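You operate a simulated robot arm through the tools that you are given. There is no shell and no other tool.

Carry out the task below with a simulated robot arm. There is one attempt and no reset: what you move stays moved.

JOB
Clear the fault at the control box and start the line in order.
Fine: main switch on, RESET, then FEED, SORTER, LIFT, so that nothing backs up; leave all three running.

Only the result counts: the job must be done as asked and must still hold three seconds after the hand-in. Knocking over, shifting, dropping, spilling or breaking anything else fails it.

ROBOT AND FRAMES
A 6-joint arm with a three-finger gripper, fixed in place. Base frame: the origin is on the floor under the middle of its stand, x ahead of it, y to its left, z up. Readings come in mm, rad, newtons and seconds.
It reaches about 1213 mm from its shoulder. Its first joint turns from -2.897 to 2.897 rad. Payload 4.89 kg.
Tool frame: the origin (TCP) lies between the finger pads and is the grasp point; the fingertips stand 30 mm ahead of it; z points along the fingers, y is the line along which they close. The gripper opens to 164 mm; its body begins 125 mm behind the TCP.
Orientation is told as [roll, pitch, yaw] about the base's x, y, z axes, in that order, counted from this pose: with the fingers straight down and closing along the base's y, the tool's x points along the base's -x, its y along +y and its z along -z.

CONTROLS
- The arm moves only by the tool drive_tool. Its argument "targets" is a list of rows, each a list of 7 numbers: the finger opening in mm, from 0 to 164, then the shift along the tool's x, y, z in units of 30 mm (1.0 is 30 mm), then the turn, a rotation vector about the tool's x, y, z in units of 5 degrees (1.0 is 5 degrees). In form: [[fingers, dx, dy, dz, ax, ay, az], ...]. A call has 1 to 20 rows; each row shifts and turns the commanded pose from where the row before left it, along the tool's axes as they then stand. A call with a number of a shift or a turn outside -1 to 1 is refused whole. Rows are played at 5 a second. More than 50 mm and 0.15 rad between two rows, or a gripper value outside its range, and nothing of the call is played. Where a pose cannot be reached the arm comes as near as it can. A force on the tool above 40 N (or 10 N above the force at the start of the call, whichever is more), or a blocked arm, ends the call early, and 0.2 s more pass. Each finger travels about 108 mm/s and halts on what it meets, pressing with about 41 N; the grip force reading is that of the motor and also rises with nothing between the fingers. The clock runs only during rows and for 0.2 s after the last one: add rows that do not move to give the fingers time. The reply holds the time, the measured pose of the TCP, the force on the tool along the base axes, the opening and the grip force, in the units named above and with some noise, with the torque about the TCP (base axes, N m) and any sound that the robot's microphone picked up.
- Cameras (640 x 400 px; columns grow to the right, rows downward): "scene" is fixed at [50, -498.8, 1689.1]; the picture's right is [0.91, -0.42, 0.00], its down [-0.07, -0.15, -0.99] and it looks along [0.41, 0.90, -0.16] (base axes); focal length 332 px, centre (320, 200). "wrist" rides on the gripper at [76, -2, -152] in the tool frame; the picture's right is [0.02, 1.00, 0.00], its down [-0.88, 0.02, -0.47] and it looks along [-0.47, 0.01, 0.88] (tool axes); focal length 247 px, centre (320, 200). There is no depth. A picture from a camera that has moved, and an enlarged one, comes with that camera's place and axes in the base frame and with its lens.
- camera(camera): a new picture of that camera. No time passes.
- move_column(by): moves the trunk up (or, below 0, down) by that many mm; the arm rides with it, the base frame stays. It gives what a move gives, with no picture.
- enlarge(camera, box): a new picture of the part [left, top, right, bottom] of that camera's present view, enlarged. No time passes.
- close_job(): hands the job in; it is judged then, once.

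Places have to be worked out from the pictures, the camera data and where the tool is seen. Open the gripper and draw the arm clear of the work before you hand the job in, unless the task says otherwise.

The tools are called after "Request:" as name(argument=value, ...) on one line, values as JSON. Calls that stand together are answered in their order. drive_tool: Moves the arm, as the interface text tells. Its arguments: {"type":"object","properties":{"targets":{"type":"array","items":{"type":"array","items":{"type":"number"}}}},"required":["targets"]} The other tools are called the same way: move_column (by) moves the trunk up or down; camera (camera) takes a picture; enlarge (camera, box) takes an enlarged picture of a part of a camera's view; close_job () hands the job in.

At the start:

```text
time: 0.0
tool_pos: [399.4, 519.9, 1522.7]
tool_rot: [0.0, 0.001, 0.0]
contact_force: [-0.5, -1.4, -0.8]
moment: [-0.01, 0.02, 0.0]
opening: 164.0
grasp_force: 0.1
trunk travel left (down, up): [-275.0, 115.0]
```

scene: 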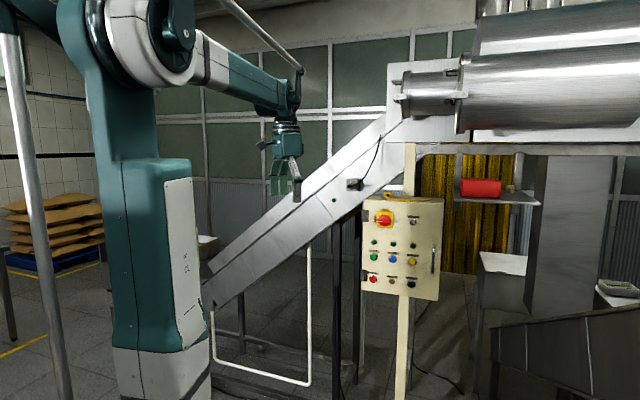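
wrist: 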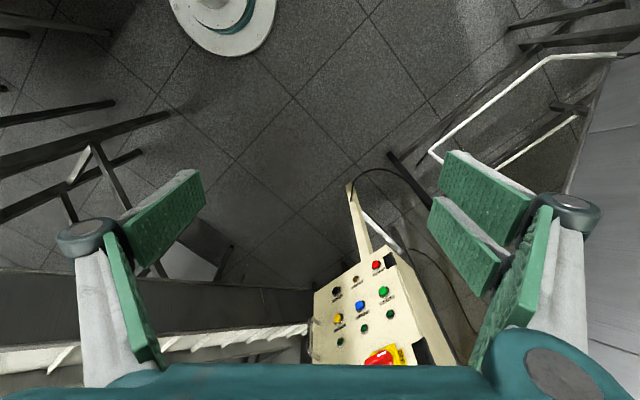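

I begin by looking closely at the control box in the scene view and the wrist view.

Request:
enlarge(camera="scene", box=[350, 180, 450, 310])

Request:
enlarge(camera="wrist", box=[290, 230, 450, 380])

```text
3.08 times, centred on (400, 245) of scene
camera zoom: at [50.0, -498.8, 1689.1], right [0.91, -0.42, 0.0], down [-0.07, -0.15, -0.99], along [0.41, 0.9, -0.16], focal length 1022 px, centre (74, 62)
```

zoom: 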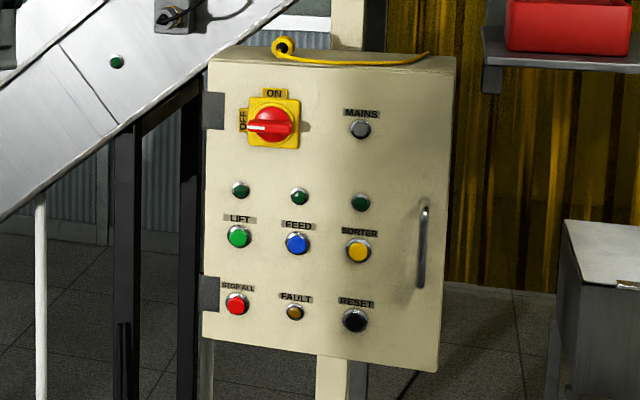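

```text
2.67 times, centred on (370, 305) of wrist
camera zoom: at [323.4, 518.4, 1675.4], right [-0.02, 1.0, 0.0], down [0.88, 0.02, 0.47], along [0.47, 0.01, -0.88], focal length 659 px, centre (187, -80)
```

zoom: 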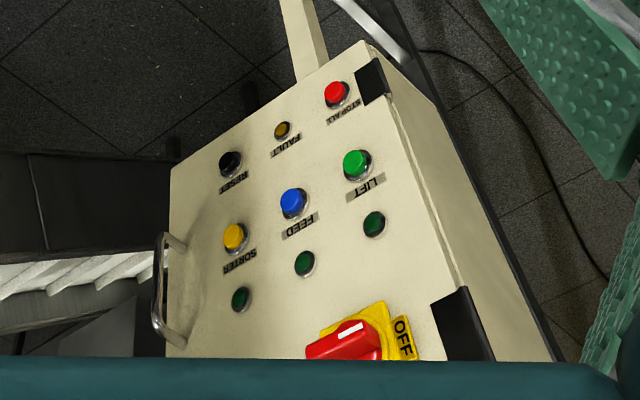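

The panel seems vertical, facing about (-0.70,-0.72,0): LIFT is near (862,706,1196), SORTER near (984,587,1194), RESET near (985,587,1090), and the switch near (885,662,1365). I look closer at the switch, the yellow item on top of the box and the arm's surroundings.

Request:
enlarge(camera="scene", box=[360, 180, 424, 220])

Request:
enlarge(camera="scene", box=[200, 60, 440, 210])

Request:
enlarge(camera="wrist", box=[300, 320, 460, 400])

```text
10.00 times, centred on (392, 200) of scene
camera zoom: at [50.0, -498.8, 1689.1], right [0.91, -0.42, 0.0], down [-0.07, -0.15, -0.99], along [0.41, 0.9, -0.16], focal length 3321 px, centre (-400, 200)
```

zoom: 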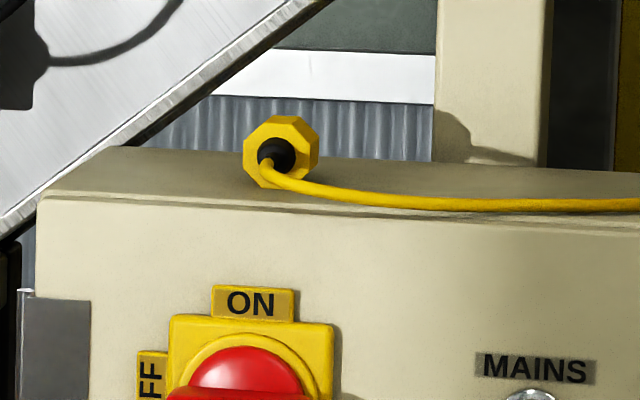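

```text
2.67 times, centred on (320, 135) of scene
camera zoom: at [50.0, -498.8, 1689.1], right [0.91, -0.42, 0.0], down [-0.07, -0.15, -0.99], along [0.41, 0.9, -0.16], focal length 886 px, centre (320, 373)
```

zoom: 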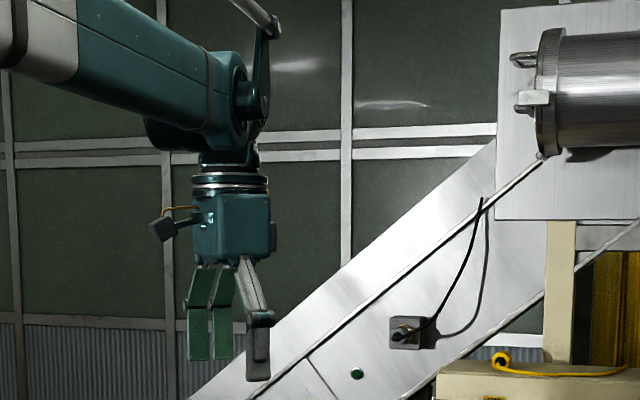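

```text
4.00 times, centred on (380, 360) of wrist
camera zoom: at [323.4, 518.4, 1675.4], right [-0.02, 1.0, 0.0], down [0.88, 0.02, 0.47], along [0.47, 0.01, -0.88], focal length 988 px, centre (80, -440)
```

zoom: 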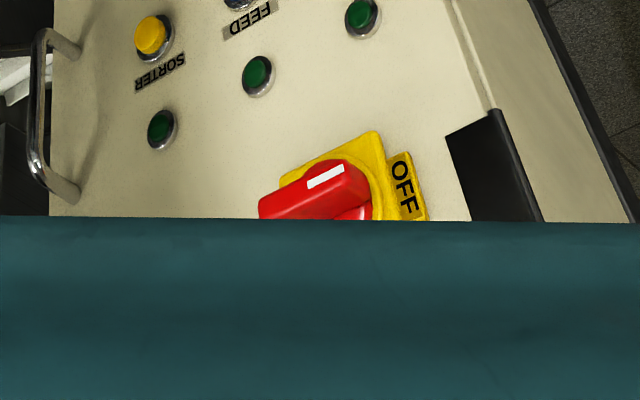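

The octagonal yellow thing is a loose plug lying on top of the box, so I must stay clear of it. I first bring the arm sideways to about (540,252) and yaw it 45° so the gripper lines up with the panel normal, keeping the fingers pointing down for now.

Request:
drive_tool(targets=[[164, -0.392, -0.743, 0, 0, 0, -0.76], [164, -0.341, -0.768, 0, 0, 0, -0.76], [164, -0.29, -0.789, 0, 0, 0, -0.76], [164, -0.237, -0.806, 0, 0, 0, -0.76], [164, -0.183, -0.82, 0, 0, 0, -0.76], [164, -0.128, -0.83, 0, 0, 0, -0.76], [164, -0.073, -0.837, 0, 0, 0, -0.76], [164, -0.017, -0.84, 0, 0, 0, -0.76], [164, 0.038, -0.839, 0, 0, 0, -0.76], [164, 0.094, -0.835, 0, 0, 0, -0.76], [164, 0.149, -0.827, 0, 0, 0, -0.76], [164, 0.203, -0.815, 0, 0, 0, -0.76]])

```text
time: 2.6
tool_pos: [541.6, 251.1, 1522.0]
tool_rot: [-0.001, 0.001, 0.798]
contact_force: [-0.1, 0.0, -0.1]
moment: [-0.07, -0.05, -0.03]
opening: 164.1
grasp_force: 0.0
trunk travel left (down, up): [-275.0, 115.0]
```

The move came out as commanded, with yaw 0.798 rad and TCP (542,251,1522). Next I pitch the gripper forward by 45° while the TCP advances towards the panel at constant height.

Request:
drive_tool(targets=[[164, -0.556, 0, 0, 0, -1, 0], [164, -0.554, 0, 0.048, 0, -1, 0], [164, -0.548, 0, 0.097, 0, -1, 0], [164, -0.537, 0, 0.144, 0, -1, 0], [164, -0.522, 0, 0.19, 0, -1, 0], [164, -0.504, 0, 0.235, 0, -1, 0], [164, -0.482, 0, 0.278, 0, -1, 0], [164, -0.455, 0, 0.319, 0, -1, 0], [164, -0.426, 0, 0.357, 0, -1, 0]])

Request:
camera(camera="scene")

Request:
camera(camera="wrist")

```text
time: 4.6
tool_pos: [645.7, 358.9, 1523.5]
tool_rot: [0.0, -0.787, 0.796]
contact_force: [-0.8, 0.9, -0.2]
moment: [0.0, 0.01, 0.03]
opening: 164.2
grasp_force: 0.0
trunk travel left (down, up): [-275.0, 115.0]
```

```text
taken
```

scene: 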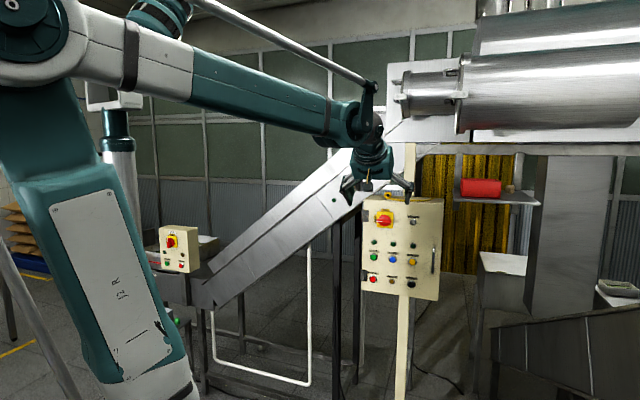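

```text
taken
camera wrist: at [534.0, 243.3, 1577.2], right [-0.73, 0.69, -0.02], down [0.19, 0.22, 0.96], along [0.66, 0.69, -0.29], focal length 247 px, centre (320, 200)
```

wrist: 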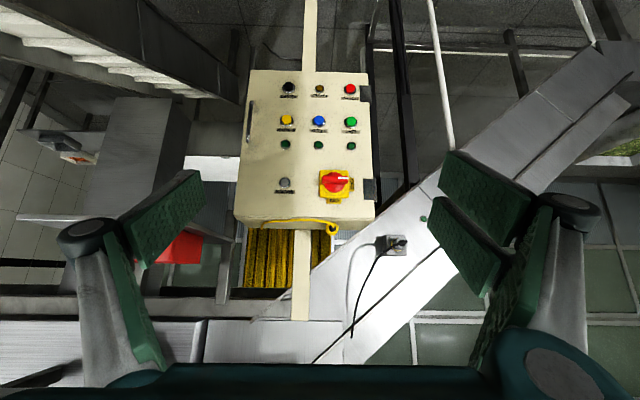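

A second, smaller control box has come into view on the left, so I zoom in there to see which box is meant. I also zoom on the main box from the wrist.

Request:
enlarge(camera="scene", box=[140, 210, 236, 270])

Request:
enlarge(camera="wrist", box=[220, 60, 440, 270])

Request:
enlarge(camera="scene", box=[140, 280, 236, 340])

```text
6.67 times, centred on (188, 240) of scene
camera zoom: at [50.0, -498.8, 1689.1], right [0.91, -0.42, 0.0], down [-0.07, -0.15, -0.99], along [0.41, 0.9, -0.16], focal length 2214 px, centre (1200, -67)
```

zoom: 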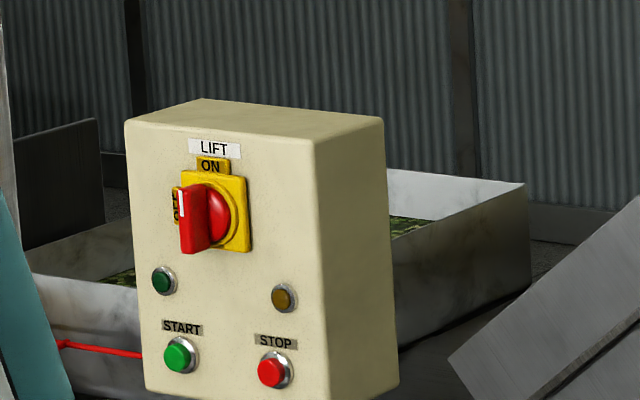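

```text
1.90 times, centred on (330, 165) of wrist
camera zoom: at [534.0, 243.3, 1577.2], right [-0.73, 0.69, -0.02], down [0.19, 0.22, 0.96], along [0.66, 0.69, -0.29], focal length 470 px, centre (301, 267)
```

zoom: 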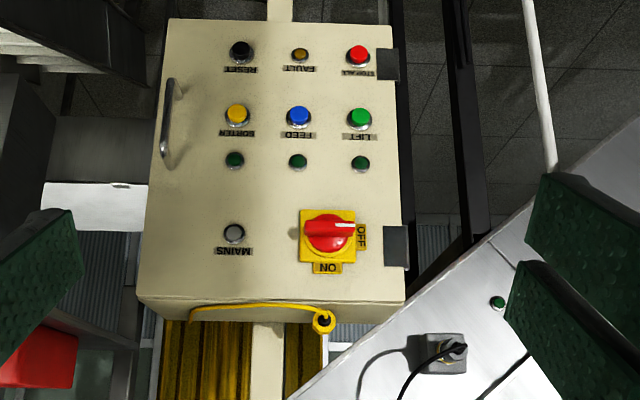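

```text
6.67 times, centred on (188, 310) of scene
camera zoom: at [50.0, -498.8, 1689.1], right [0.91, -0.42, 0.0], down [-0.07, -0.15, -0.99], along [0.41, 0.9, -0.16], focal length 2214 px, centre (1200, -533)
```

zoom: 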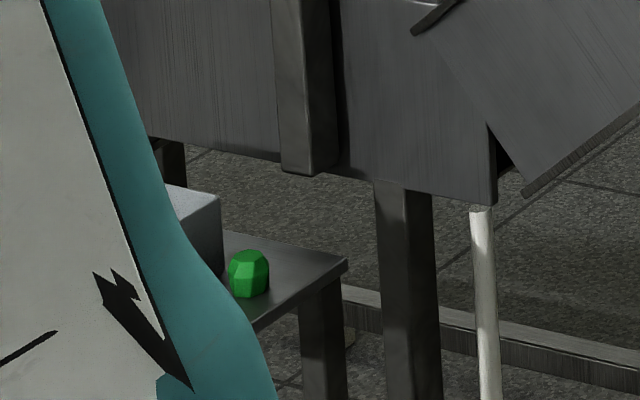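

The small box is a local LIFT station with its own switch, START and STOP; the named controls (RESET/FEED/SORTER/LIFT) are on the large box, so I work there and leave the small one alone. I finish pitching the gripper to horizontal, ending about 220 mm short of the panel at switch height.

Request:
drive_tool(targets=[[164, 0.019, 0.133, 0.807, 0, -0.998, 0], [164, 0.089, 0.133, 0.801, 0, -0.998, 0], [164, 0.159, 0.133, 0.791, 0, -0.998, 0], [164, 0.227, 0.133, 0.774, 0, -0.998, 0], [164, 0.293, 0.133, 0.751, 0, -0.998, 0], [164, 0.358, 0.133, 0.723, 0, -0.998, 0], [164, 0.419, 0.133, 0.689, 0, -0.998, 0], [164, 0.478, 0.133, 0.65, 0, -0.998, 0], [164, 0.532, 0.133, 0.606, 0, -0.998, 0]])

Request:
camera(camera="wrist")

Request:
camera(camera="scene")

```text
time: 6.6
tool_pos: [724.3, 490.9, 1364.6]
tool_rot: [-0.439, -1.572, 1.235]
contact_force: [-1.2, -0.7, 0.6]
moment: [-0.06, 0.08, -0.03]
opening: 163.9
grasp_force: 0.2
trunk travel left (down, up): [-275.0, 115.0]
```

```text
taken
camera wrist: at [619.0, 382.0, 1289.3], right [-0.71, 0.7, -0.02], down [-0.34, -0.32, 0.88], along [0.61, 0.64, 0.47], focal length 247 px, centre (320, 200)
```

wrist: 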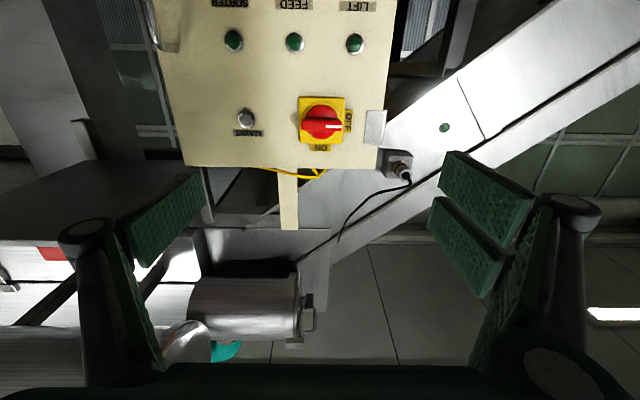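

```text
taken
```

scene: 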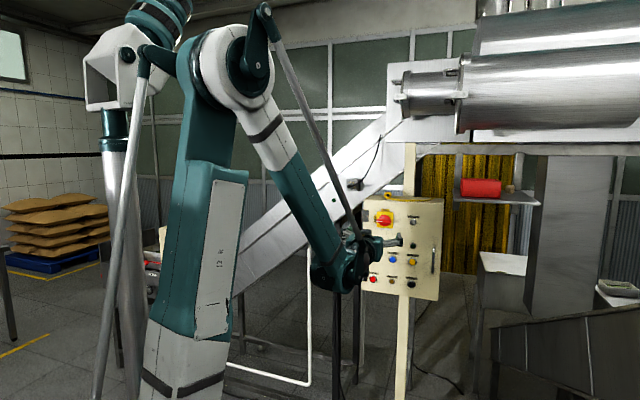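

The gripper is now horizontal, facing the panel at (724,491,1365). I zoom in on the switch to fix its axis and handle.

Request:
enlarge(camera="wrist", box=[220, 20, 420, 180])

Request:
enlarge(camera="scene", box=[340, 180, 450, 310])

```text
2.50 times, centred on (320, 100) of wrist
camera zoom: at [619.0, 382.0, 1289.3], right [-0.71, 0.7, -0.02], down [-0.34, -0.32, 0.88], along [0.61, 0.64, 0.47], focal length 617 px, centre (320, 450)
```

zoom: 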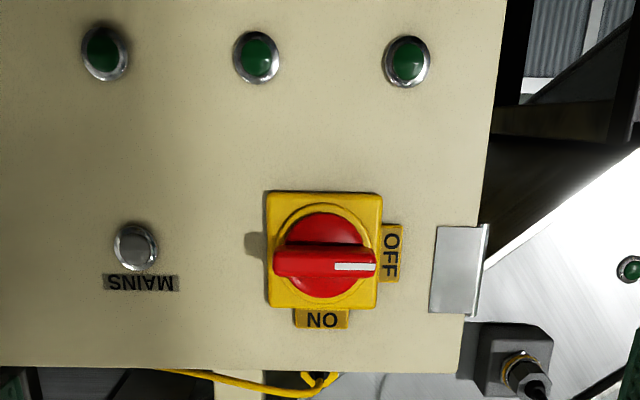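

```text
3.08 times, centred on (395, 245) of scene
camera zoom: at [50.0, -498.8, 1689.1], right [0.91, -0.42, 0.0], down [-0.07, -0.15, -0.99], along [0.41, 0.9, -0.16], focal length 1022 px, centre (89, 62)
```

zoom: 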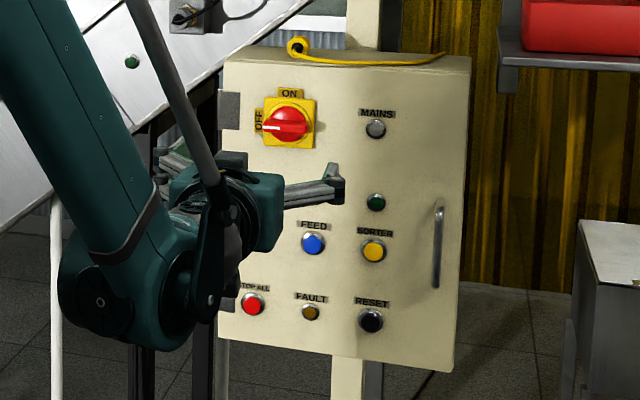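

Triangulating both views puts the switch handle at about f=1104 mm along the panel normal, lateral -169, height 1369, with the panel face near f=1130; the bar is horizontal (OFF, ON is at the top). I turn the tool -90° about its axis so the fingers close vertically across the bar, and narrow them to 60 mm.

Request:
drive_tool(targets=[[150, 0, 0, 0, 0, 0, -1], [130, 0, 0, 0, 0, 0, -1], [110, 0, 0, 0, 0, 0, -1], [90, 0, 0, 0, 0, 0, -1], [70, 0, 0, 0, 0, 0, -1], [60, 0, 0, 0, 0, 0, -1], [60, 0, 0, 0, 0, 0, -1], [60, 0, 0, 0, 0, 0, -1], [60, 0, 0, 0, 0, 0, -1], [60, 0, 0, 0, 0, 0, -1], [60, 0, 0, 0, 0, 0, -1], [60, 0, 0, 0, 0, 0, -1], [60, 0, 0, 0, 0, 0, -1], [60, 0, 0, 0, 0, 0, -1], [60, 0, 0, 0, 0, 0, -1], [60, 0, 0, 0, 0, 0, -1], [60, 0, 0, 0, 0, 0, -1], [60, 0, 0, 0, 0, 0, -1]])

Request:
camera(camera="wrist")

Request:
camera(camera="scene")

```text
time: 10.4
tool_pos: [724.0, 494.8, 1366.7]
tool_rot: [-1.537, -0.006, 2.36]
contact_force: [0.2, 0.8, 0.0]
moment: [0.03, -0.03, 0.02]
opening: 60.4
grasp_force: 0.1
out of reach, approached as far as the arm can: row 18
trunk travel left (down, up): [-275.0, 115.0]
```

```text
taken
camera wrist: at [670.8, 333.3, 1371.6], right [-0.01, -0.03, -1.0], down [-0.96, 0.28, 0.0], along [0.28, 0.96, -0.04], focal length 247 px, centre (320, 200)
```

wrist: 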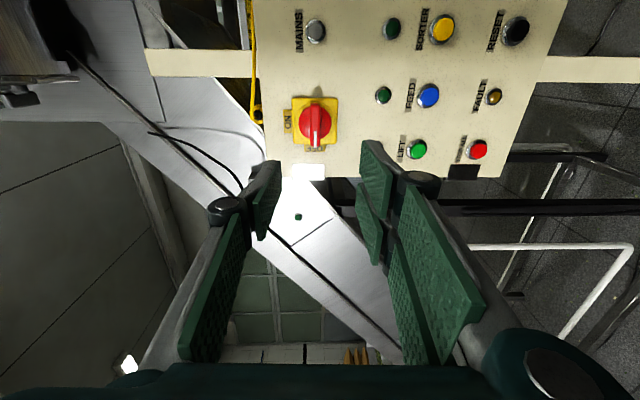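

```text
taken
```

scene: 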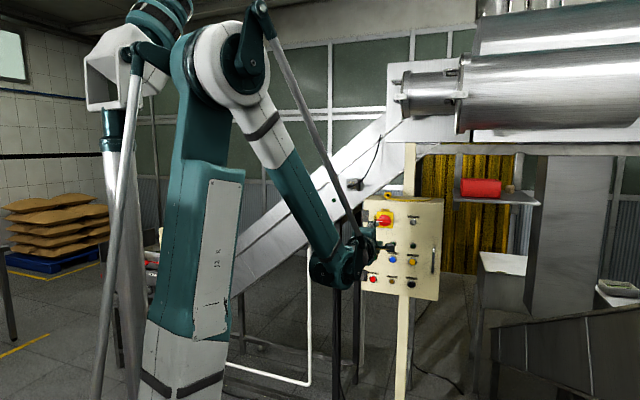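

The last 5° of that turn was beyond the wrist's limit, leaving a 2° tilt, so I back off 10° to a comfortable roll. The bar can still be gripped at that angle, and it is already in the direction of the turn; then I look closely at the switch.

Request:
drive_tool(targets=[[60, 0, 0, 0, 0, 0, 1], [60, 0, 0, 0, 0, 0, 1], [60, 0, 0, 0, 0, 0, 0]])

Request:
camera(camera="wrist")

Request:
enlarge(camera="wrist", box=[240, 60, 400, 160])

Request:
enlarge(camera="scene", box=[340, 190, 420, 260])

```text
time: 11.2
tool_pos: [723.1, 494.5, 1365.4]
tool_rot: [-1.569, -0.174, 2.365]
contact_force: [-0.3, -0.9, 0.5]
moment: [-0.01, 0.0, 0.03]
opening: 60.1
grasp_force: 0.1
trunk travel left (down, up): [-275.0, 115.0]
```

```text
taken
camera wrist: at [670.8, 333.5, 1354.1], right [-0.11, 0.11, -0.99], down [-0.95, 0.27, 0.14], along [0.28, 0.96, 0.07], focal length 247 px, centre (320, 200)
```

wrist: 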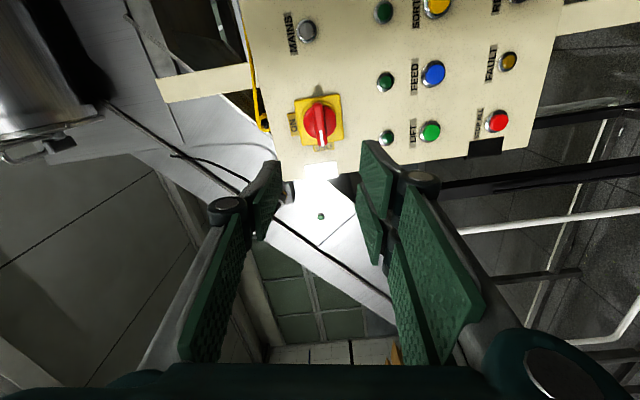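

```text
4.00 times, centred on (320, 110) of wrist
camera zoom: at [670.8, 333.5, 1354.1], right [-0.11, 0.11, -0.99], down [-0.95, 0.27, 0.14], along [0.28, 0.96, 0.07], focal length 988 px, centre (320, 560)
```

zoom: 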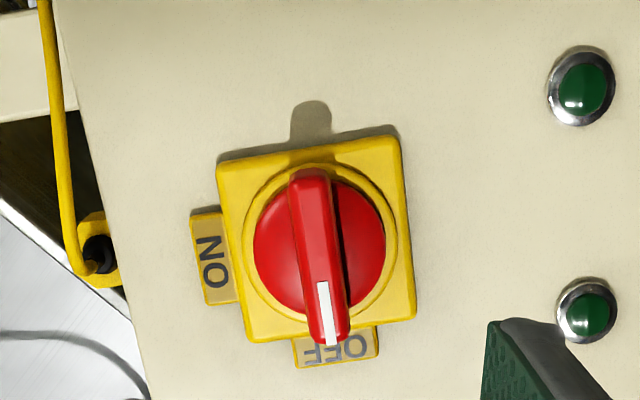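

```text
5.71 times, centred on (380, 225) of scene
camera zoom: at [50.0, -498.8, 1689.1], right [0.91, -0.42, 0.0], down [-0.07, -0.15, -0.99], along [0.41, 0.9, -0.16], focal length 1898 px, centre (-23, 57)
```

zoom: 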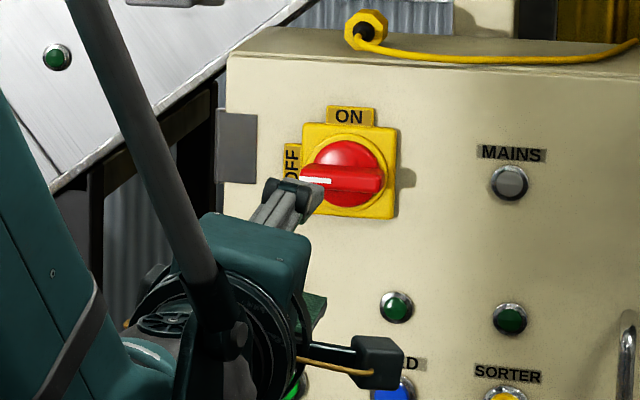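

The view fixes the switch axis at lateral ≈ -169, height ≈ 1367 and the handle front at f≈1098; my TCP is on that axis (f=859.5). I advance 195 mm with the fingers 60 mm apart, stopping just short of the handle, and look again.

Request:
drive_tool(targets=[[60, -0.01, -0.053, 0.8, 0, 0, 0], [60, 0, 0, 0.8, 0, 0, 0], [60, 0, 0, 0.8, 0, 0, 0], [60, 0, 0, 0.8, 0, 0, 0], [60, 0, 0, 0.8, 0, 0, 0], [60, 0, 0, 0.8, 0, 0, 0], [60, 0, 0, 0.8, 0, 0, 0], [60, 0, 0, 0.8, 0, 0, 0], [60, 0, 0, 0, 0, 0, 0]])

Request:
camera(camera="wrist")

Request:
enlarge(camera="scene", box=[340, 180, 420, 250])

```text
time: 13.2
tool_pos: [858.3, 631.6, 1365.4]
tool_rot: [-1.568, -0.174, 2.368]
contact_force: [0.9, 1.0, -0.2]
moment: [0.03, -0.04, 0.0]
opening: 60.0
grasp_force: 0.0
trunk travel left (down, up): [-275.0, 115.0]
```

```text
taken
camera wrist: at [805.1, 471.2, 1354.7], right [-0.11, 0.11, -0.99], down [-0.95, 0.27, 0.14], along [0.28, 0.96, 0.07], focal length 247 px, centre (320, 200)
```

wrist: 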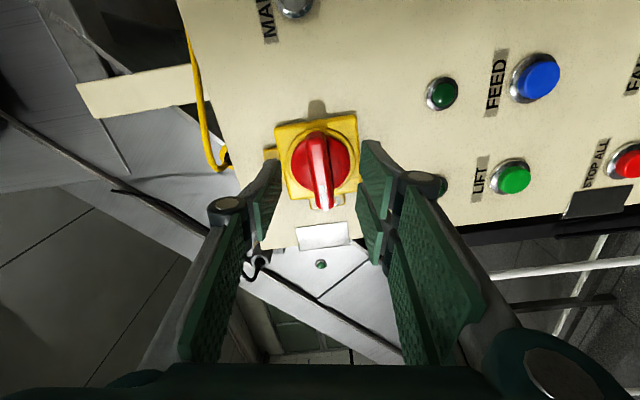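

```text
5.71 times, centred on (380, 215) of scene
camera zoom: at [50.0, -498.8, 1689.1], right [0.91, -0.42, 0.0], down [-0.07, -0.15, -0.99], along [0.41, 0.9, -0.16], focal length 1898 px, centre (-23, 114)
```

zoom: 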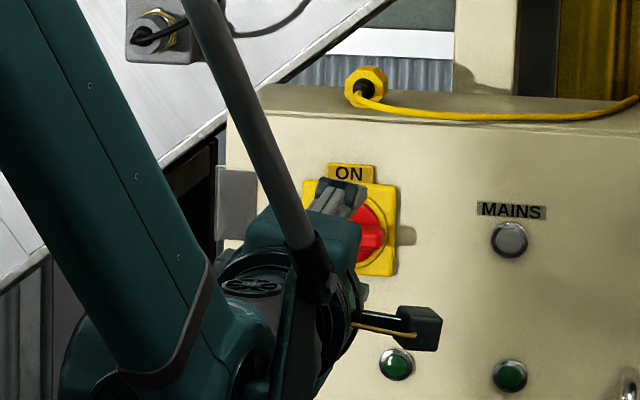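

The bar sits centred between the fingers and matches my estimate (predicted pixel 319,169; seen about 319,171). I creep forward 26 mm in small steps to get the pads around the bar.

Request:
drive_tool(targets=[[60, 0, 0, 0.2, 0, 0, 0], [60, 0, 0, 0.2, 0, 0, 0], [60, 0, 0, 0.2, 0, 0, 0], [60, 0, 0, 0.15, 0, 0, 0], [60, 0, 0, 0.12, 0, 0, 0], [60, 0, 0, 0, 0, 0, 0]])

Request:
camera(camera="wrist")

Request:
enlarge(camera="wrist", box=[230, 90, 420, 230])

```text
time: 14.6
tool_pos: [876.2, 649.6, 1366.4]
tool_rot: [-1.568, -0.176, 2.366]
contact_force: [-0.4, 0.2, 0.1]
moment: [0.03, 0.03, 0.01]
opening: 60.0
grasp_force: 0.1
trunk travel left (down, up): [-275.0, 115.0]
```

```text
taken
camera wrist: at [823.6, 489.6, 1355.2], right [-0.11, 0.11, -0.99], down [-0.95, 0.27, 0.14], along [0.28, 0.96, 0.07], focal length 247 px, centre (320, 200)
```

wrist: 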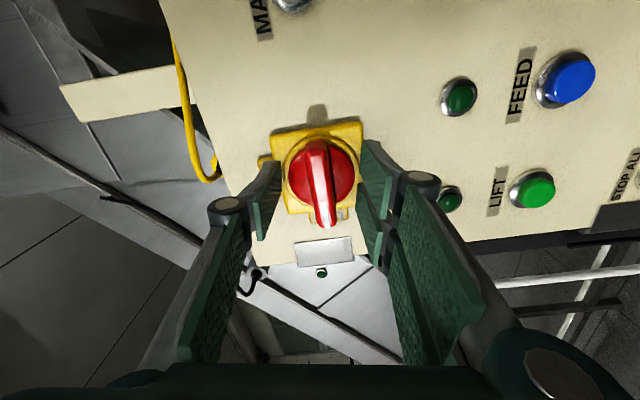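

```text
2.86 times, centred on (325, 160) of wrist
camera zoom: at [823.6, 489.6, 1355.2], right [-0.11, 0.11, -0.99], down [-0.95, 0.27, 0.14], along [0.28, 0.96, 0.07], focal length 706 px, centre (306, 314)
```

zoom: 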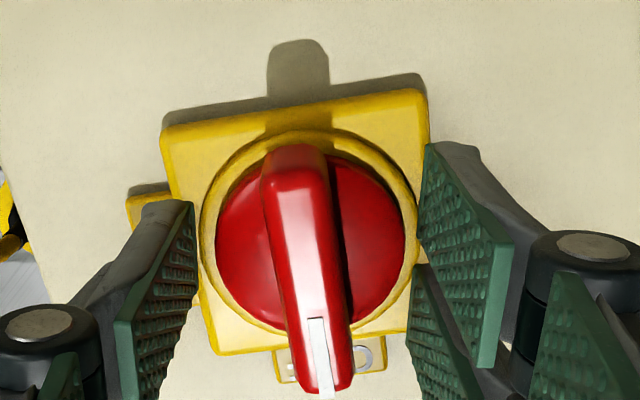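

No contact yet, with the tips at f≈1107 beside the bar. I creep another 8 mm in 2 mm steps, watching the force.

Request:
drive_tool(targets=[[60, 0, 0, 0.067, 0, 0, 0], [60, 0, 0, 0.067, 0, 0, 0], [60, 0, 0, 0.067, 0, 0, 0], [60, 0, 0, 0.067, 0, 0, 0], [60, 0, 0, 0, 0, 0, 0]])

Request:
enlarge(camera="wrist", box=[230, 90, 420, 230])

```text
time: 15.5
tool_pos: [877.4, 652.1, 1368.1]
tool_rot: [-1.571, -0.173, 2.367]
contact_force: [-14.3, -13.8, 0.2]
moment: [-0.03, -0.03, -0.26]
opening: 61.3
grasp_force: 1.4
trunk travel left (down, up): [-275.0, 115.0]
stopped in row 4: the force on the tool passed its limit at 50 N (the readings are from after the stop); the commanded pose is now the measured one
```

```text
2.86 times, centred on (325, 160) of wrist
camera zoom: at [825.5, 491.2, 1355.9], right [-0.11, 0.11, -0.99], down [-0.95, 0.27, 0.13], along [0.28, 0.96, 0.07], focal length 706 px, centre (306, 314)
```

zoom: 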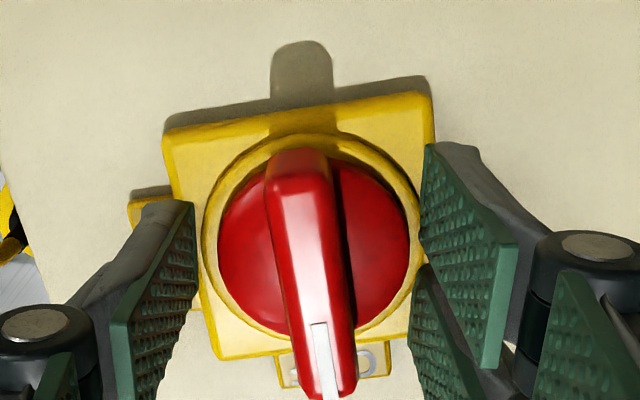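

The tips touched the yellow plate at f≈1110 (about 20 N), so the bar overlap is around 10 mm. I back off 3 mm and close the fingers on the bar.

Request:
drive_tool(targets=[[60, 0, 0, -0.1, 0, 0, 0], [50, 0, 0, 0, 0, 0, 0], [40, 0, 0, 0, 0, 0, 0], [30, 0, 0, 0, 0, 0, 0], [20, 0, 0, 0, 0, 0, 0], [10, 0, 0, 0, 0, 0, 0], [5, 0, 0, 0, 0, 0, 0], [5, 0, 0, 0, 0, 0, 0]])

Request:
camera(camera="wrist")

Request:
enlarge(camera="wrist", box=[230, 90, 420, 230])

```text
time: 17.3
tool_pos: [877.7, 652.1, 1364.9]
tool_rot: [-1.57, -0.175, 2.366]
contact_force: [-14.2, -3.7, -24.5]
moment: [-0.16, 0.46, 0.45]
opening: 50.8
grasp_force: 45.0
trunk travel left (down, up): [-275.0, 115.0]
```

```text
taken
camera wrist: at [825.0, 490.7, 1354.2], right [-0.11, 0.1, -0.99], down [-0.95, 0.27, 0.14], along [0.28, 0.96, 0.07], focal length 247 px, centre (320, 200)
```

wrist: 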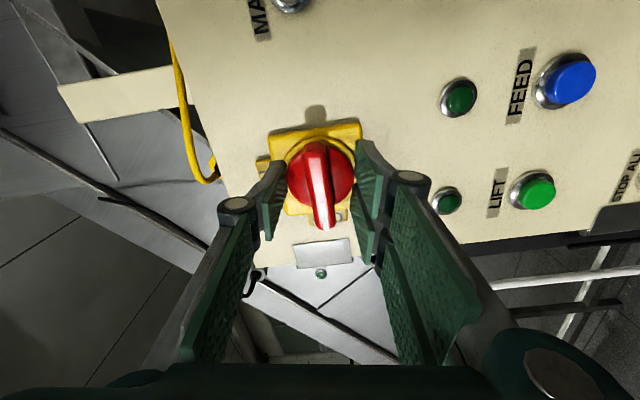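

```text
2.86 times, centred on (325, 160) of wrist
camera zoom: at [825.0, 490.7, 1354.2], right [-0.11, 0.1, -0.99], down [-0.95, 0.27, 0.14], along [0.28, 0.96, 0.07], focal length 706 px, centre (306, 314)
```

zoom: 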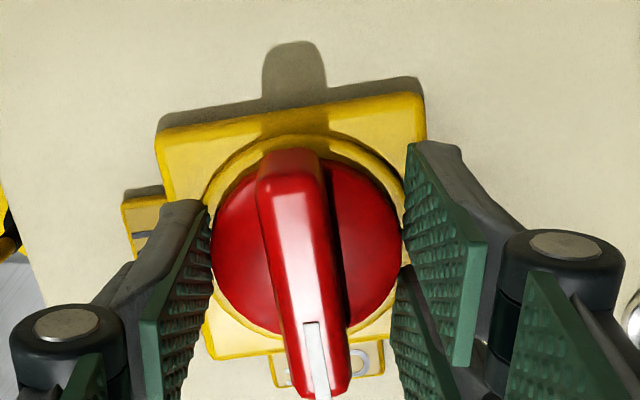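

The fingers stopped at 51 mm: the tips are gripping the round red hub rather than the bar, with a side load. I open again, back off about 11 mm so the tips sit in front of the hub, and re-close on the bar itself.

Request:
drive_tool(targets=[[60, 0, 0, 0, 0, 0, 0], [62, 0, 0, -0.1, 0, 0, 0], [62, 0, 0, -0.1, 0, 0, 0], [62, 0, 0, -0.1, 0, 0, 0], [62, 0, 0, 0, 0, 0, 0]])

Request:
enlarge(camera="wrist", box=[230, 90, 420, 230])

```text
time: 18.5
tool_pos: [871.0, 644.8, 1365.2]
tool_rot: [-1.569, -0.174, 2.364]
contact_force: [-0.1, 0.2, -1.5]
moment: [-0.02, 0.05, 0.01]
opening: 62.3
grasp_force: 0.1
trunk travel left (down, up): [-275.0, 115.0]
```

```text
2.86 times, centred on (325, 160) of wrist
camera zoom: at [818.2, 483.7, 1354.9], right [-0.11, 0.11, -0.99], down [-0.95, 0.27, 0.13], along [0.28, 0.96, 0.07], focal length 706 px, centre (306, 314)
```

zoom: 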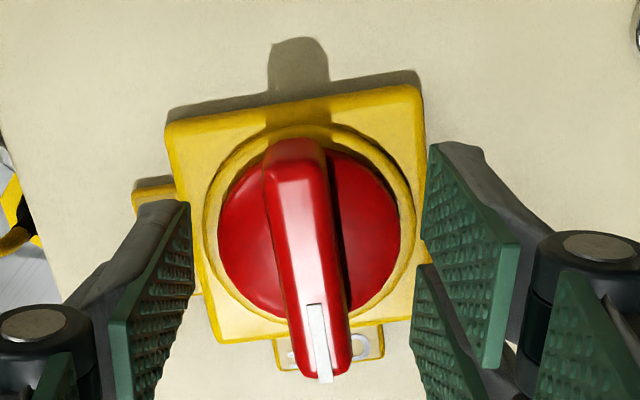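

The tips are now at f≈1100, in front of the hub and clear, with the bar centred. I close slowly on the bar.

Request:
drive_tool(targets=[[50, 0, 0, 0, 0, 0, 0], [40, 0, 0, 0, 0, 0, 0], [34, 0, 0, 0, 0, 0, 0], [28, 0, 0, 0, 0, 0, 0], [22, 0, 0, 0, 0, 0, 0], [16, 0, 0, 0, 0, 0, 0], [12, 0, 0, 0, 0, 0, 0], [10, 0, 0, 0, 0, 0, 0], [10, 0, 0, 0, 0, 0, 0]])

Request:
camera(camera="wrist")

Request:
enlarge(camera="wrist", box=[230, 90, 420, 230])

```text
time: 20.6
tool_pos: [870.4, 645.0, 1366.0]
tool_rot: [-1.568, -0.175, 2.366]
contact_force: [-2.5, -0.7, -11.4]
moment: [-0.38, 0.3, -0.89]
opening: 15.6
grasp_force: 44.9
trunk travel left (down, up): [-275.0, 115.0]
stopped in row 9: the force on the tool passed its limit at 41 N (the readings are from after the stop); the commanded pose is now the measured one
```

```text
taken
camera wrist: at [817.9, 483.9, 1354.2], right [-0.11, 0.1, -0.99], down [-0.95, 0.27, 0.13], along [0.28, 0.96, 0.07], focal length 247 px, centre (320, 200)
```

wrist: 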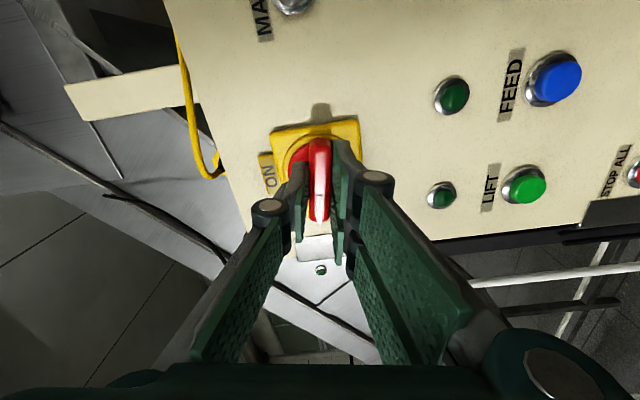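

```text
2.86 times, centred on (325, 160) of wrist
camera zoom: at [817.9, 483.9, 1354.2], right [-0.11, 0.1, -0.99], down [-0.95, 0.27, 0.13], along [0.28, 0.96, 0.07], focal length 706 px, centre (306, 314)
```

zoom: 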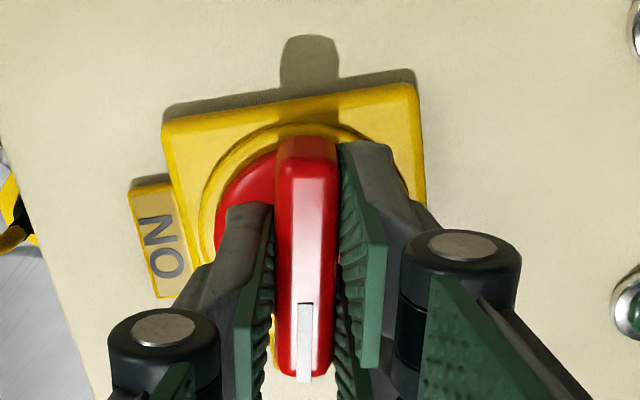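

The fingers hold the bar (15.6 mm thick), and it aligned itself with the pads. I turn the tool clockwise in small chunks about its own axis, watching the forces.

Request:
drive_tool(targets=[[10, 0, 0, 0, 0, 0, 0.6], [10, 0, 0, 0, 0, 0, 0.6], [10, 0, 0, 0, 0, 0, 0.6], [10, 0, 0, 0, 0, 0, 0.6], [10, 0, 0, 0, 0, 0, 0.6]])

Request:
enlarge(camera="wrist", box=[230, 90, 420, 230])

```text
time: 21.8
tool_pos: [869.4, 643.6, 1365.4]
tool_rot: [-1.569, -0.437, 2.366]
contact_force: [-4.4, -1.8, -7.4]
moment: [0.05, -0.06, 0.51]
opening: 15.9
grasp_force: 45.4
trunk travel left (down, up): [-275.0, 115.0]
```

```text
2.86 times, centred on (325, 160) of wrist
camera zoom: at [813.9, 487.8, 1335.1], right [-0.29, 0.28, -0.91], down [-0.91, 0.23, 0.36], along [0.31, 0.93, 0.19], focal length 706 px, centre (306, 314)
```

zoom: 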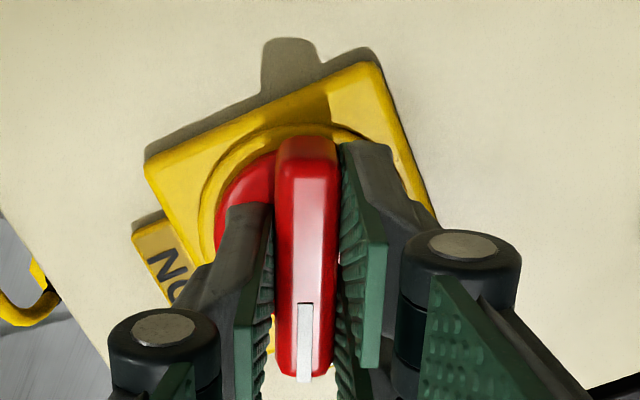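

The bar turns with the gripper (now 25° round) at low force. I continue the turn by another 35°.

Request:
drive_tool(targets=[[10, 0, 0, 0, 0, 0, 0.7], [10, 0, 0, 0, 0, 0, 0.7], [10, 0, 0, 0, 0, 0, 0.7], [10, 0, 0, 0, 0, 0, 0.7], [10, 0, 0, 0, 0, 0, 0.7], [10, 0, 0, 0, 0, 0, 0.7], [10, 0, 0, 0, 0, 0, 0.7], [10, 0, 0, 0, 0, 0, 0.7], [10, 0, 0, 0, 0, 0, 0.7], [10, 0, 0, 0, 0, 0, 0.7]])

Request:
enlarge(camera="wrist", box=[230, 90, 420, 230])

```text
time: 24.0
tool_pos: [869.1, 643.8, 1365.7]
tool_rot: [-1.568, -1.048, 2.364]
contact_force: [-0.8, -2.0, 1.9]
moment: [0.71, -0.71, 0.43]
opening: 15.8
grasp_force: 45.3
trunk travel left (down, up): [-275.0, 115.0]
```

```text
2.86 times, centred on (325, 160) of wrist
camera zoom: at [792.0, 508.5, 1301.0], right [-0.61, 0.6, -0.52], down [-0.66, -0.02, 0.75], along [0.44, 0.8, 0.4], focal length 706 px, centre (306, 314)
```

zoom: 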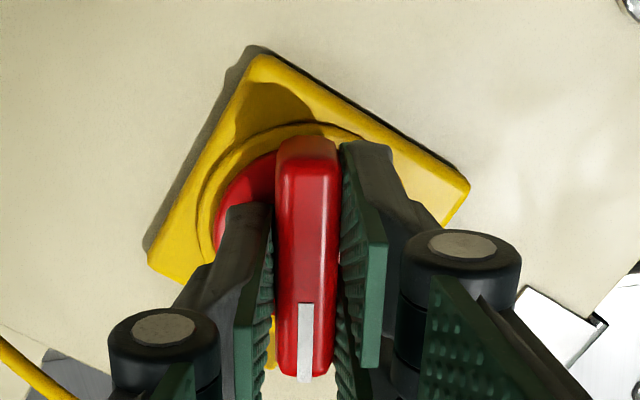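

It is now at 60°. I turn the last 30° to bring the bar upright at ON, then check the lamps.

Request:
drive_tool(targets=[[10, 0, 0, 0, 0, 0, 0.7], [10, 0, 0, 0, 0, 0, 0.7], [10, 0, 0, 0, 0, 0, 0.7], [10, 0, 0, 0, 0, 0, 0.7], [10, 0, 0, 0, 0, 0, 0.7], [10, 0, 0, 0, 0, 0, 0.7], [10, 0, 0, 0, 0, 0, 0.7], [10, 0, 0, 0, 0, 0, 0.7], [10, 0, 0, 0, 0, 0, 0.4], [10, 0, 0, 0, 0, 0, 0]])

Request:
camera(camera="wrist")

Request:
enlarge(camera="scene", box=[340, 180, 450, 310])

```text
time: 26.2
tool_pos: [870.5, 643.8, 1366.4]
tool_rot: [0.437, -1.569, 0.357]
contact_force: [6.1, -5.0, 13.4]
moment: [0.01, -0.05, -0.4]
opening: 15.7
grasp_force: 45.7
trunk travel left (down, up): [-275.0, 115.0]
```

```text
taken
camera wrist: at [765.0, 534.6, 1290.0], right [-0.71, 0.7, -0.02], down [-0.34, -0.32, 0.88], along [0.61, 0.64, 0.47], focal length 247 px, centre (320, 200)
```

wrist: 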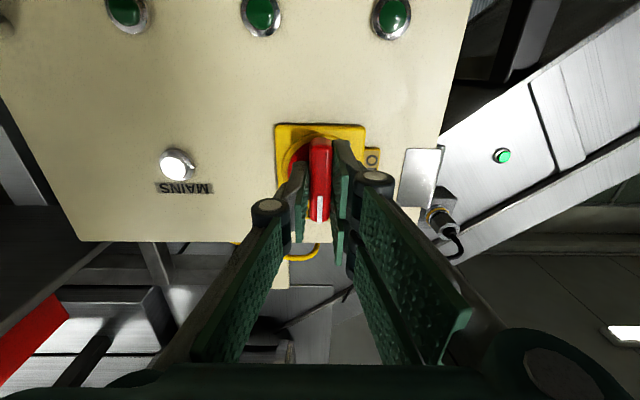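

```text
3.08 times, centred on (395, 245) of scene
camera zoom: at [50.0, -498.8, 1689.1], right [0.91, -0.42, 0.0], down [-0.07, -0.15, -0.99], along [0.41, 0.9, -0.16], focal length 1022 px, centre (89, 62)
```

zoom: 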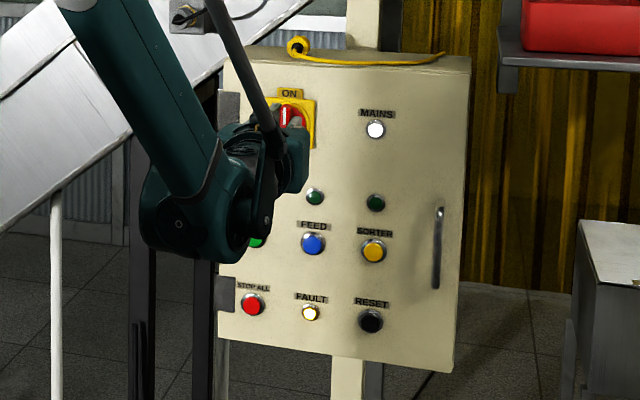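

MAINS and FAULT lamps are lit, so the switch is on. I release the bar, straight open and straight back 100 mm, and look again.

Request:
drive_tool(targets=[[25, 0, 0, 0, 0, 0, 0], [40, 0, 0, 0, 0, 0, 0], [50, 0, 0, 0, 0, 0, 0], [50, 0, 0, -0.3, 0, 0, 0], [50, 0, 0, -0.7, 0, 0, 0], [50, 0, 0, -0.8, 0, 0, 0], [50, 0, 0, -0.8, 0, 0, 0], [50, 0, 0, -0.8, 0, 0, 0], [50, 0, 0, 0, 0, 0, 0]])

Request:
camera(camera="wrist")

Request:
camera(camera="scene")

Request:
enlarge(camera="scene", box=[340, 180, 450, 310])

```text
time: 28.2
tool_pos: [798.4, 571.8, 1364.8]
tool_rot: [-0.254, -1.57, 1.048]
contact_force: [-0.3, 0.2, 0.0]
moment: [-0.02, 0.01, -0.01]
opening: 50.2
grasp_force: 0.2
trunk travel left (down, up): [-275.0, 115.0]
```

```text
taken
camera wrist: at [693.3, 462.1, 1289.9], right [-0.71, 0.7, -0.02], down [-0.34, -0.32, 0.88], along [0.61, 0.64, 0.47], focal length 247 px, centre (320, 200)
```

wrist: 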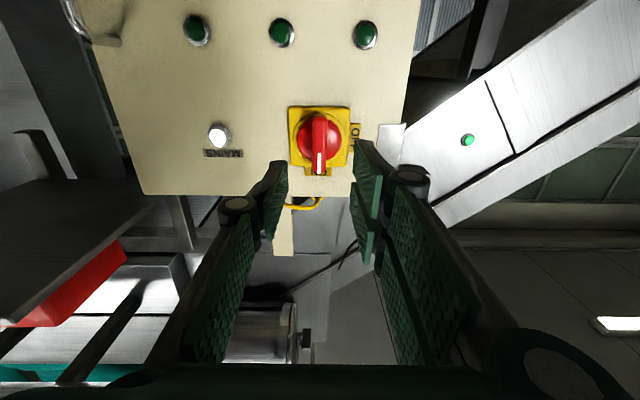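

```text
taken
```

scene: 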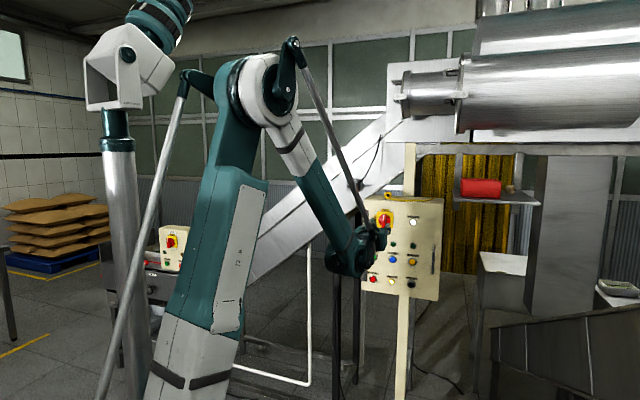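

```text
3.08 times, centred on (395, 245) of scene
camera zoom: at [50.0, -498.8, 1689.1], right [0.91, -0.42, 0.0], down [-0.07, -0.15, -0.99], along [0.41, 0.9, -0.16], focal length 1022 px, centre (89, 62)
```

zoom: 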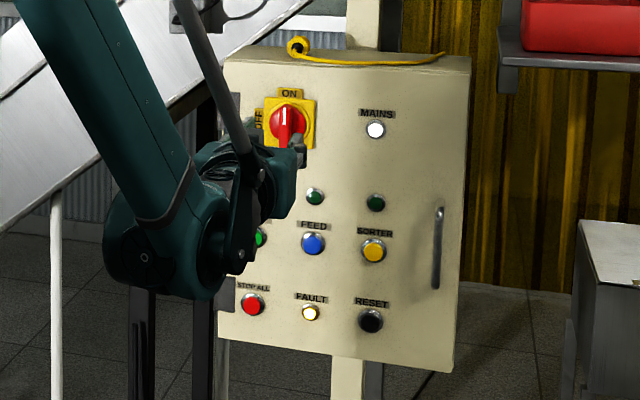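

The switch stands upright at ON and is released. Before RESET I check the small LIFT station, now visible again, and the panel detail.

Request:
enlarge(camera="scene", box=[130, 210, 210, 270])

Request:
enlarge(camera="wrist", box=[160, 0, 520, 220])

```text
6.67 times, centred on (170, 240) of scene
camera zoom: at [50.0, -498.8, 1689.1], right [0.91, -0.42, 0.0], down [-0.07, -0.15, -0.99], along [0.41, 0.9, -0.16], focal length 2214 px, centre (1320, -67)
```

zoom: 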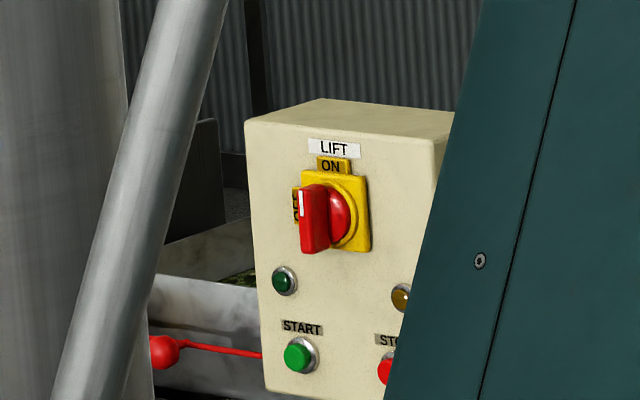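

```text
1.78 times, centred on (340, 110) of wrist
camera zoom: at [693.3, 462.1, 1289.9], right [-0.71, 0.7, -0.02], down [-0.34, -0.32, 0.88], along [0.61, 0.64, 0.47], focal length 439 px, centre (284, 360)
```

zoom: 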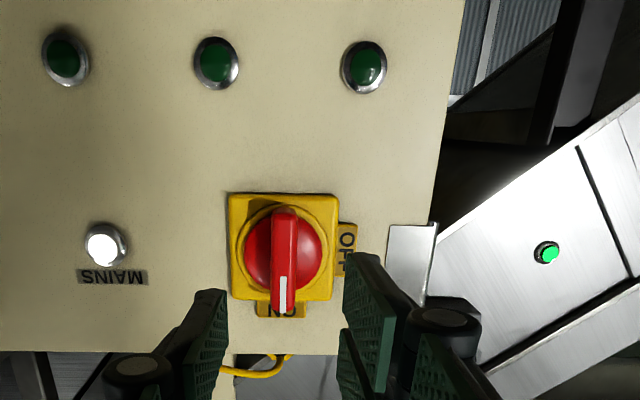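

Mains is on and the fault lamp is lit. Next is RESET at roughly lateral -291, height 1090: I close the fingers and slide down and right at a safe distance (tips about 110 mm off the panel).

Request:
drive_tool(targets=[[40, 0.917, -0.407, 0, 0, 0, 0], [30, 0.917, -0.407, 0, 0, 0, 0], [20, 0.917, -0.407, 0, 0, 0, 0], [10, 0.917, -0.407, 0, 0, 0, 0], [0, 0.917, -0.407, 0, 0, 0, 0], [0, 0.917, -0.407, 0, 0, 0, 0], [0, 0.917, -0.407, 0, 0, 0, 0], [0, 0.917, -0.407, 0, 0, 0, 0], [0, 0.917, -0.407, 0, 0, 0, 0], [0, 0.917, -0.407, 0, 0, 0, 0], [0, 0, 0, 0, 0, 0, 0]])

Request:
camera(camera="wrist")

Request:
enlarge(camera="scene", box=[340, 180, 450, 310])

```text
time: 30.6
tool_pos: [885.4, 485.0, 1090.0]
tool_rot: [-0.129, -1.569, 0.923]
contact_force: [0.8, 0.2, -0.3]
moment: [0.0, -0.04, 0.01]
opening: 0.1
grasp_force: 41.2
trunk travel left (down, up): [-275.0, 115.0]
```

```text
taken
camera wrist: at [781.3, 376.3, 1014.6], right [-0.71, 0.7, -0.02], down [-0.34, -0.32, 0.88], along [0.61, 0.64, 0.47], focal length 247 px, centre (320, 200)
```

wrist: 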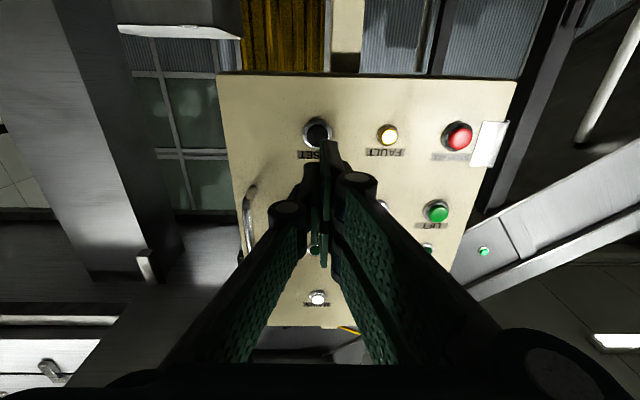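

```text
3.08 times, centred on (395, 245) of scene
camera zoom: at [50.0, -498.8, 1689.1], right [0.91, -0.42, 0.0], down [-0.07, -0.15, -0.99], along [0.41, 0.9, -0.16], focal length 1022 px, centre (89, 62)
```

zoom: 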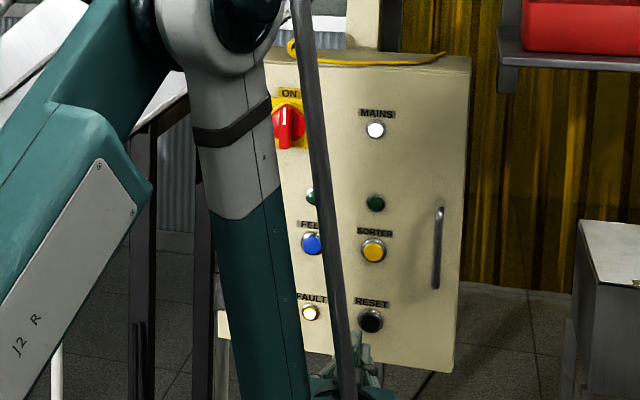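

RESET (black) appears right ahead of the closed fingertips. I zoom in to measure its exact place relative to the tips.

Request:
enlarge(camera="wrist", box=[240, 80, 400, 200])

Request:
enlarge(camera="scene", box=[370, 260, 434, 310])

```text
3.33 times, centred on (320, 140) of wrist
camera zoom: at [781.3, 376.3, 1014.6], right [-0.71, 0.7, -0.02], down [-0.34, -0.32, 0.88], along [0.61, 0.64, 0.47], focal length 823 px, centre (320, 400)
```

zoom: 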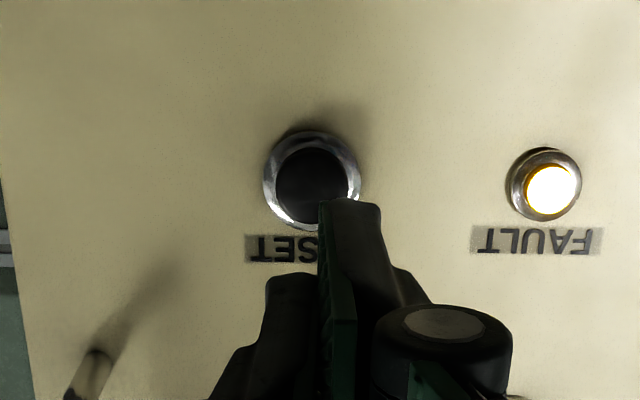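

```text
8.00 times, centred on (402, 285) of scene
camera zoom: at [50.0, -498.8, 1689.1], right [0.91, -0.42, 0.0], down [-0.07, -0.15, -0.99], along [0.41, 0.9, -0.16], focal length 2657 px, centre (-336, -480)
```

zoom: 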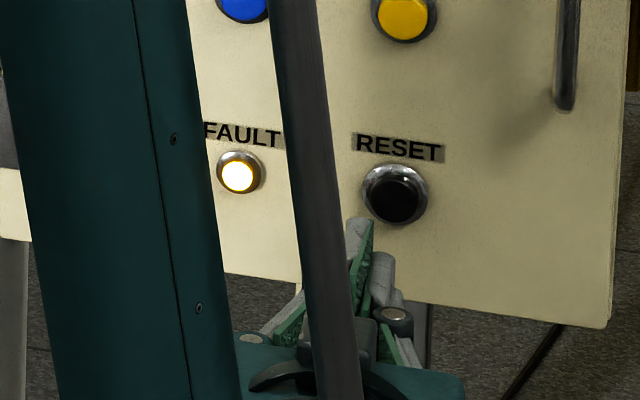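

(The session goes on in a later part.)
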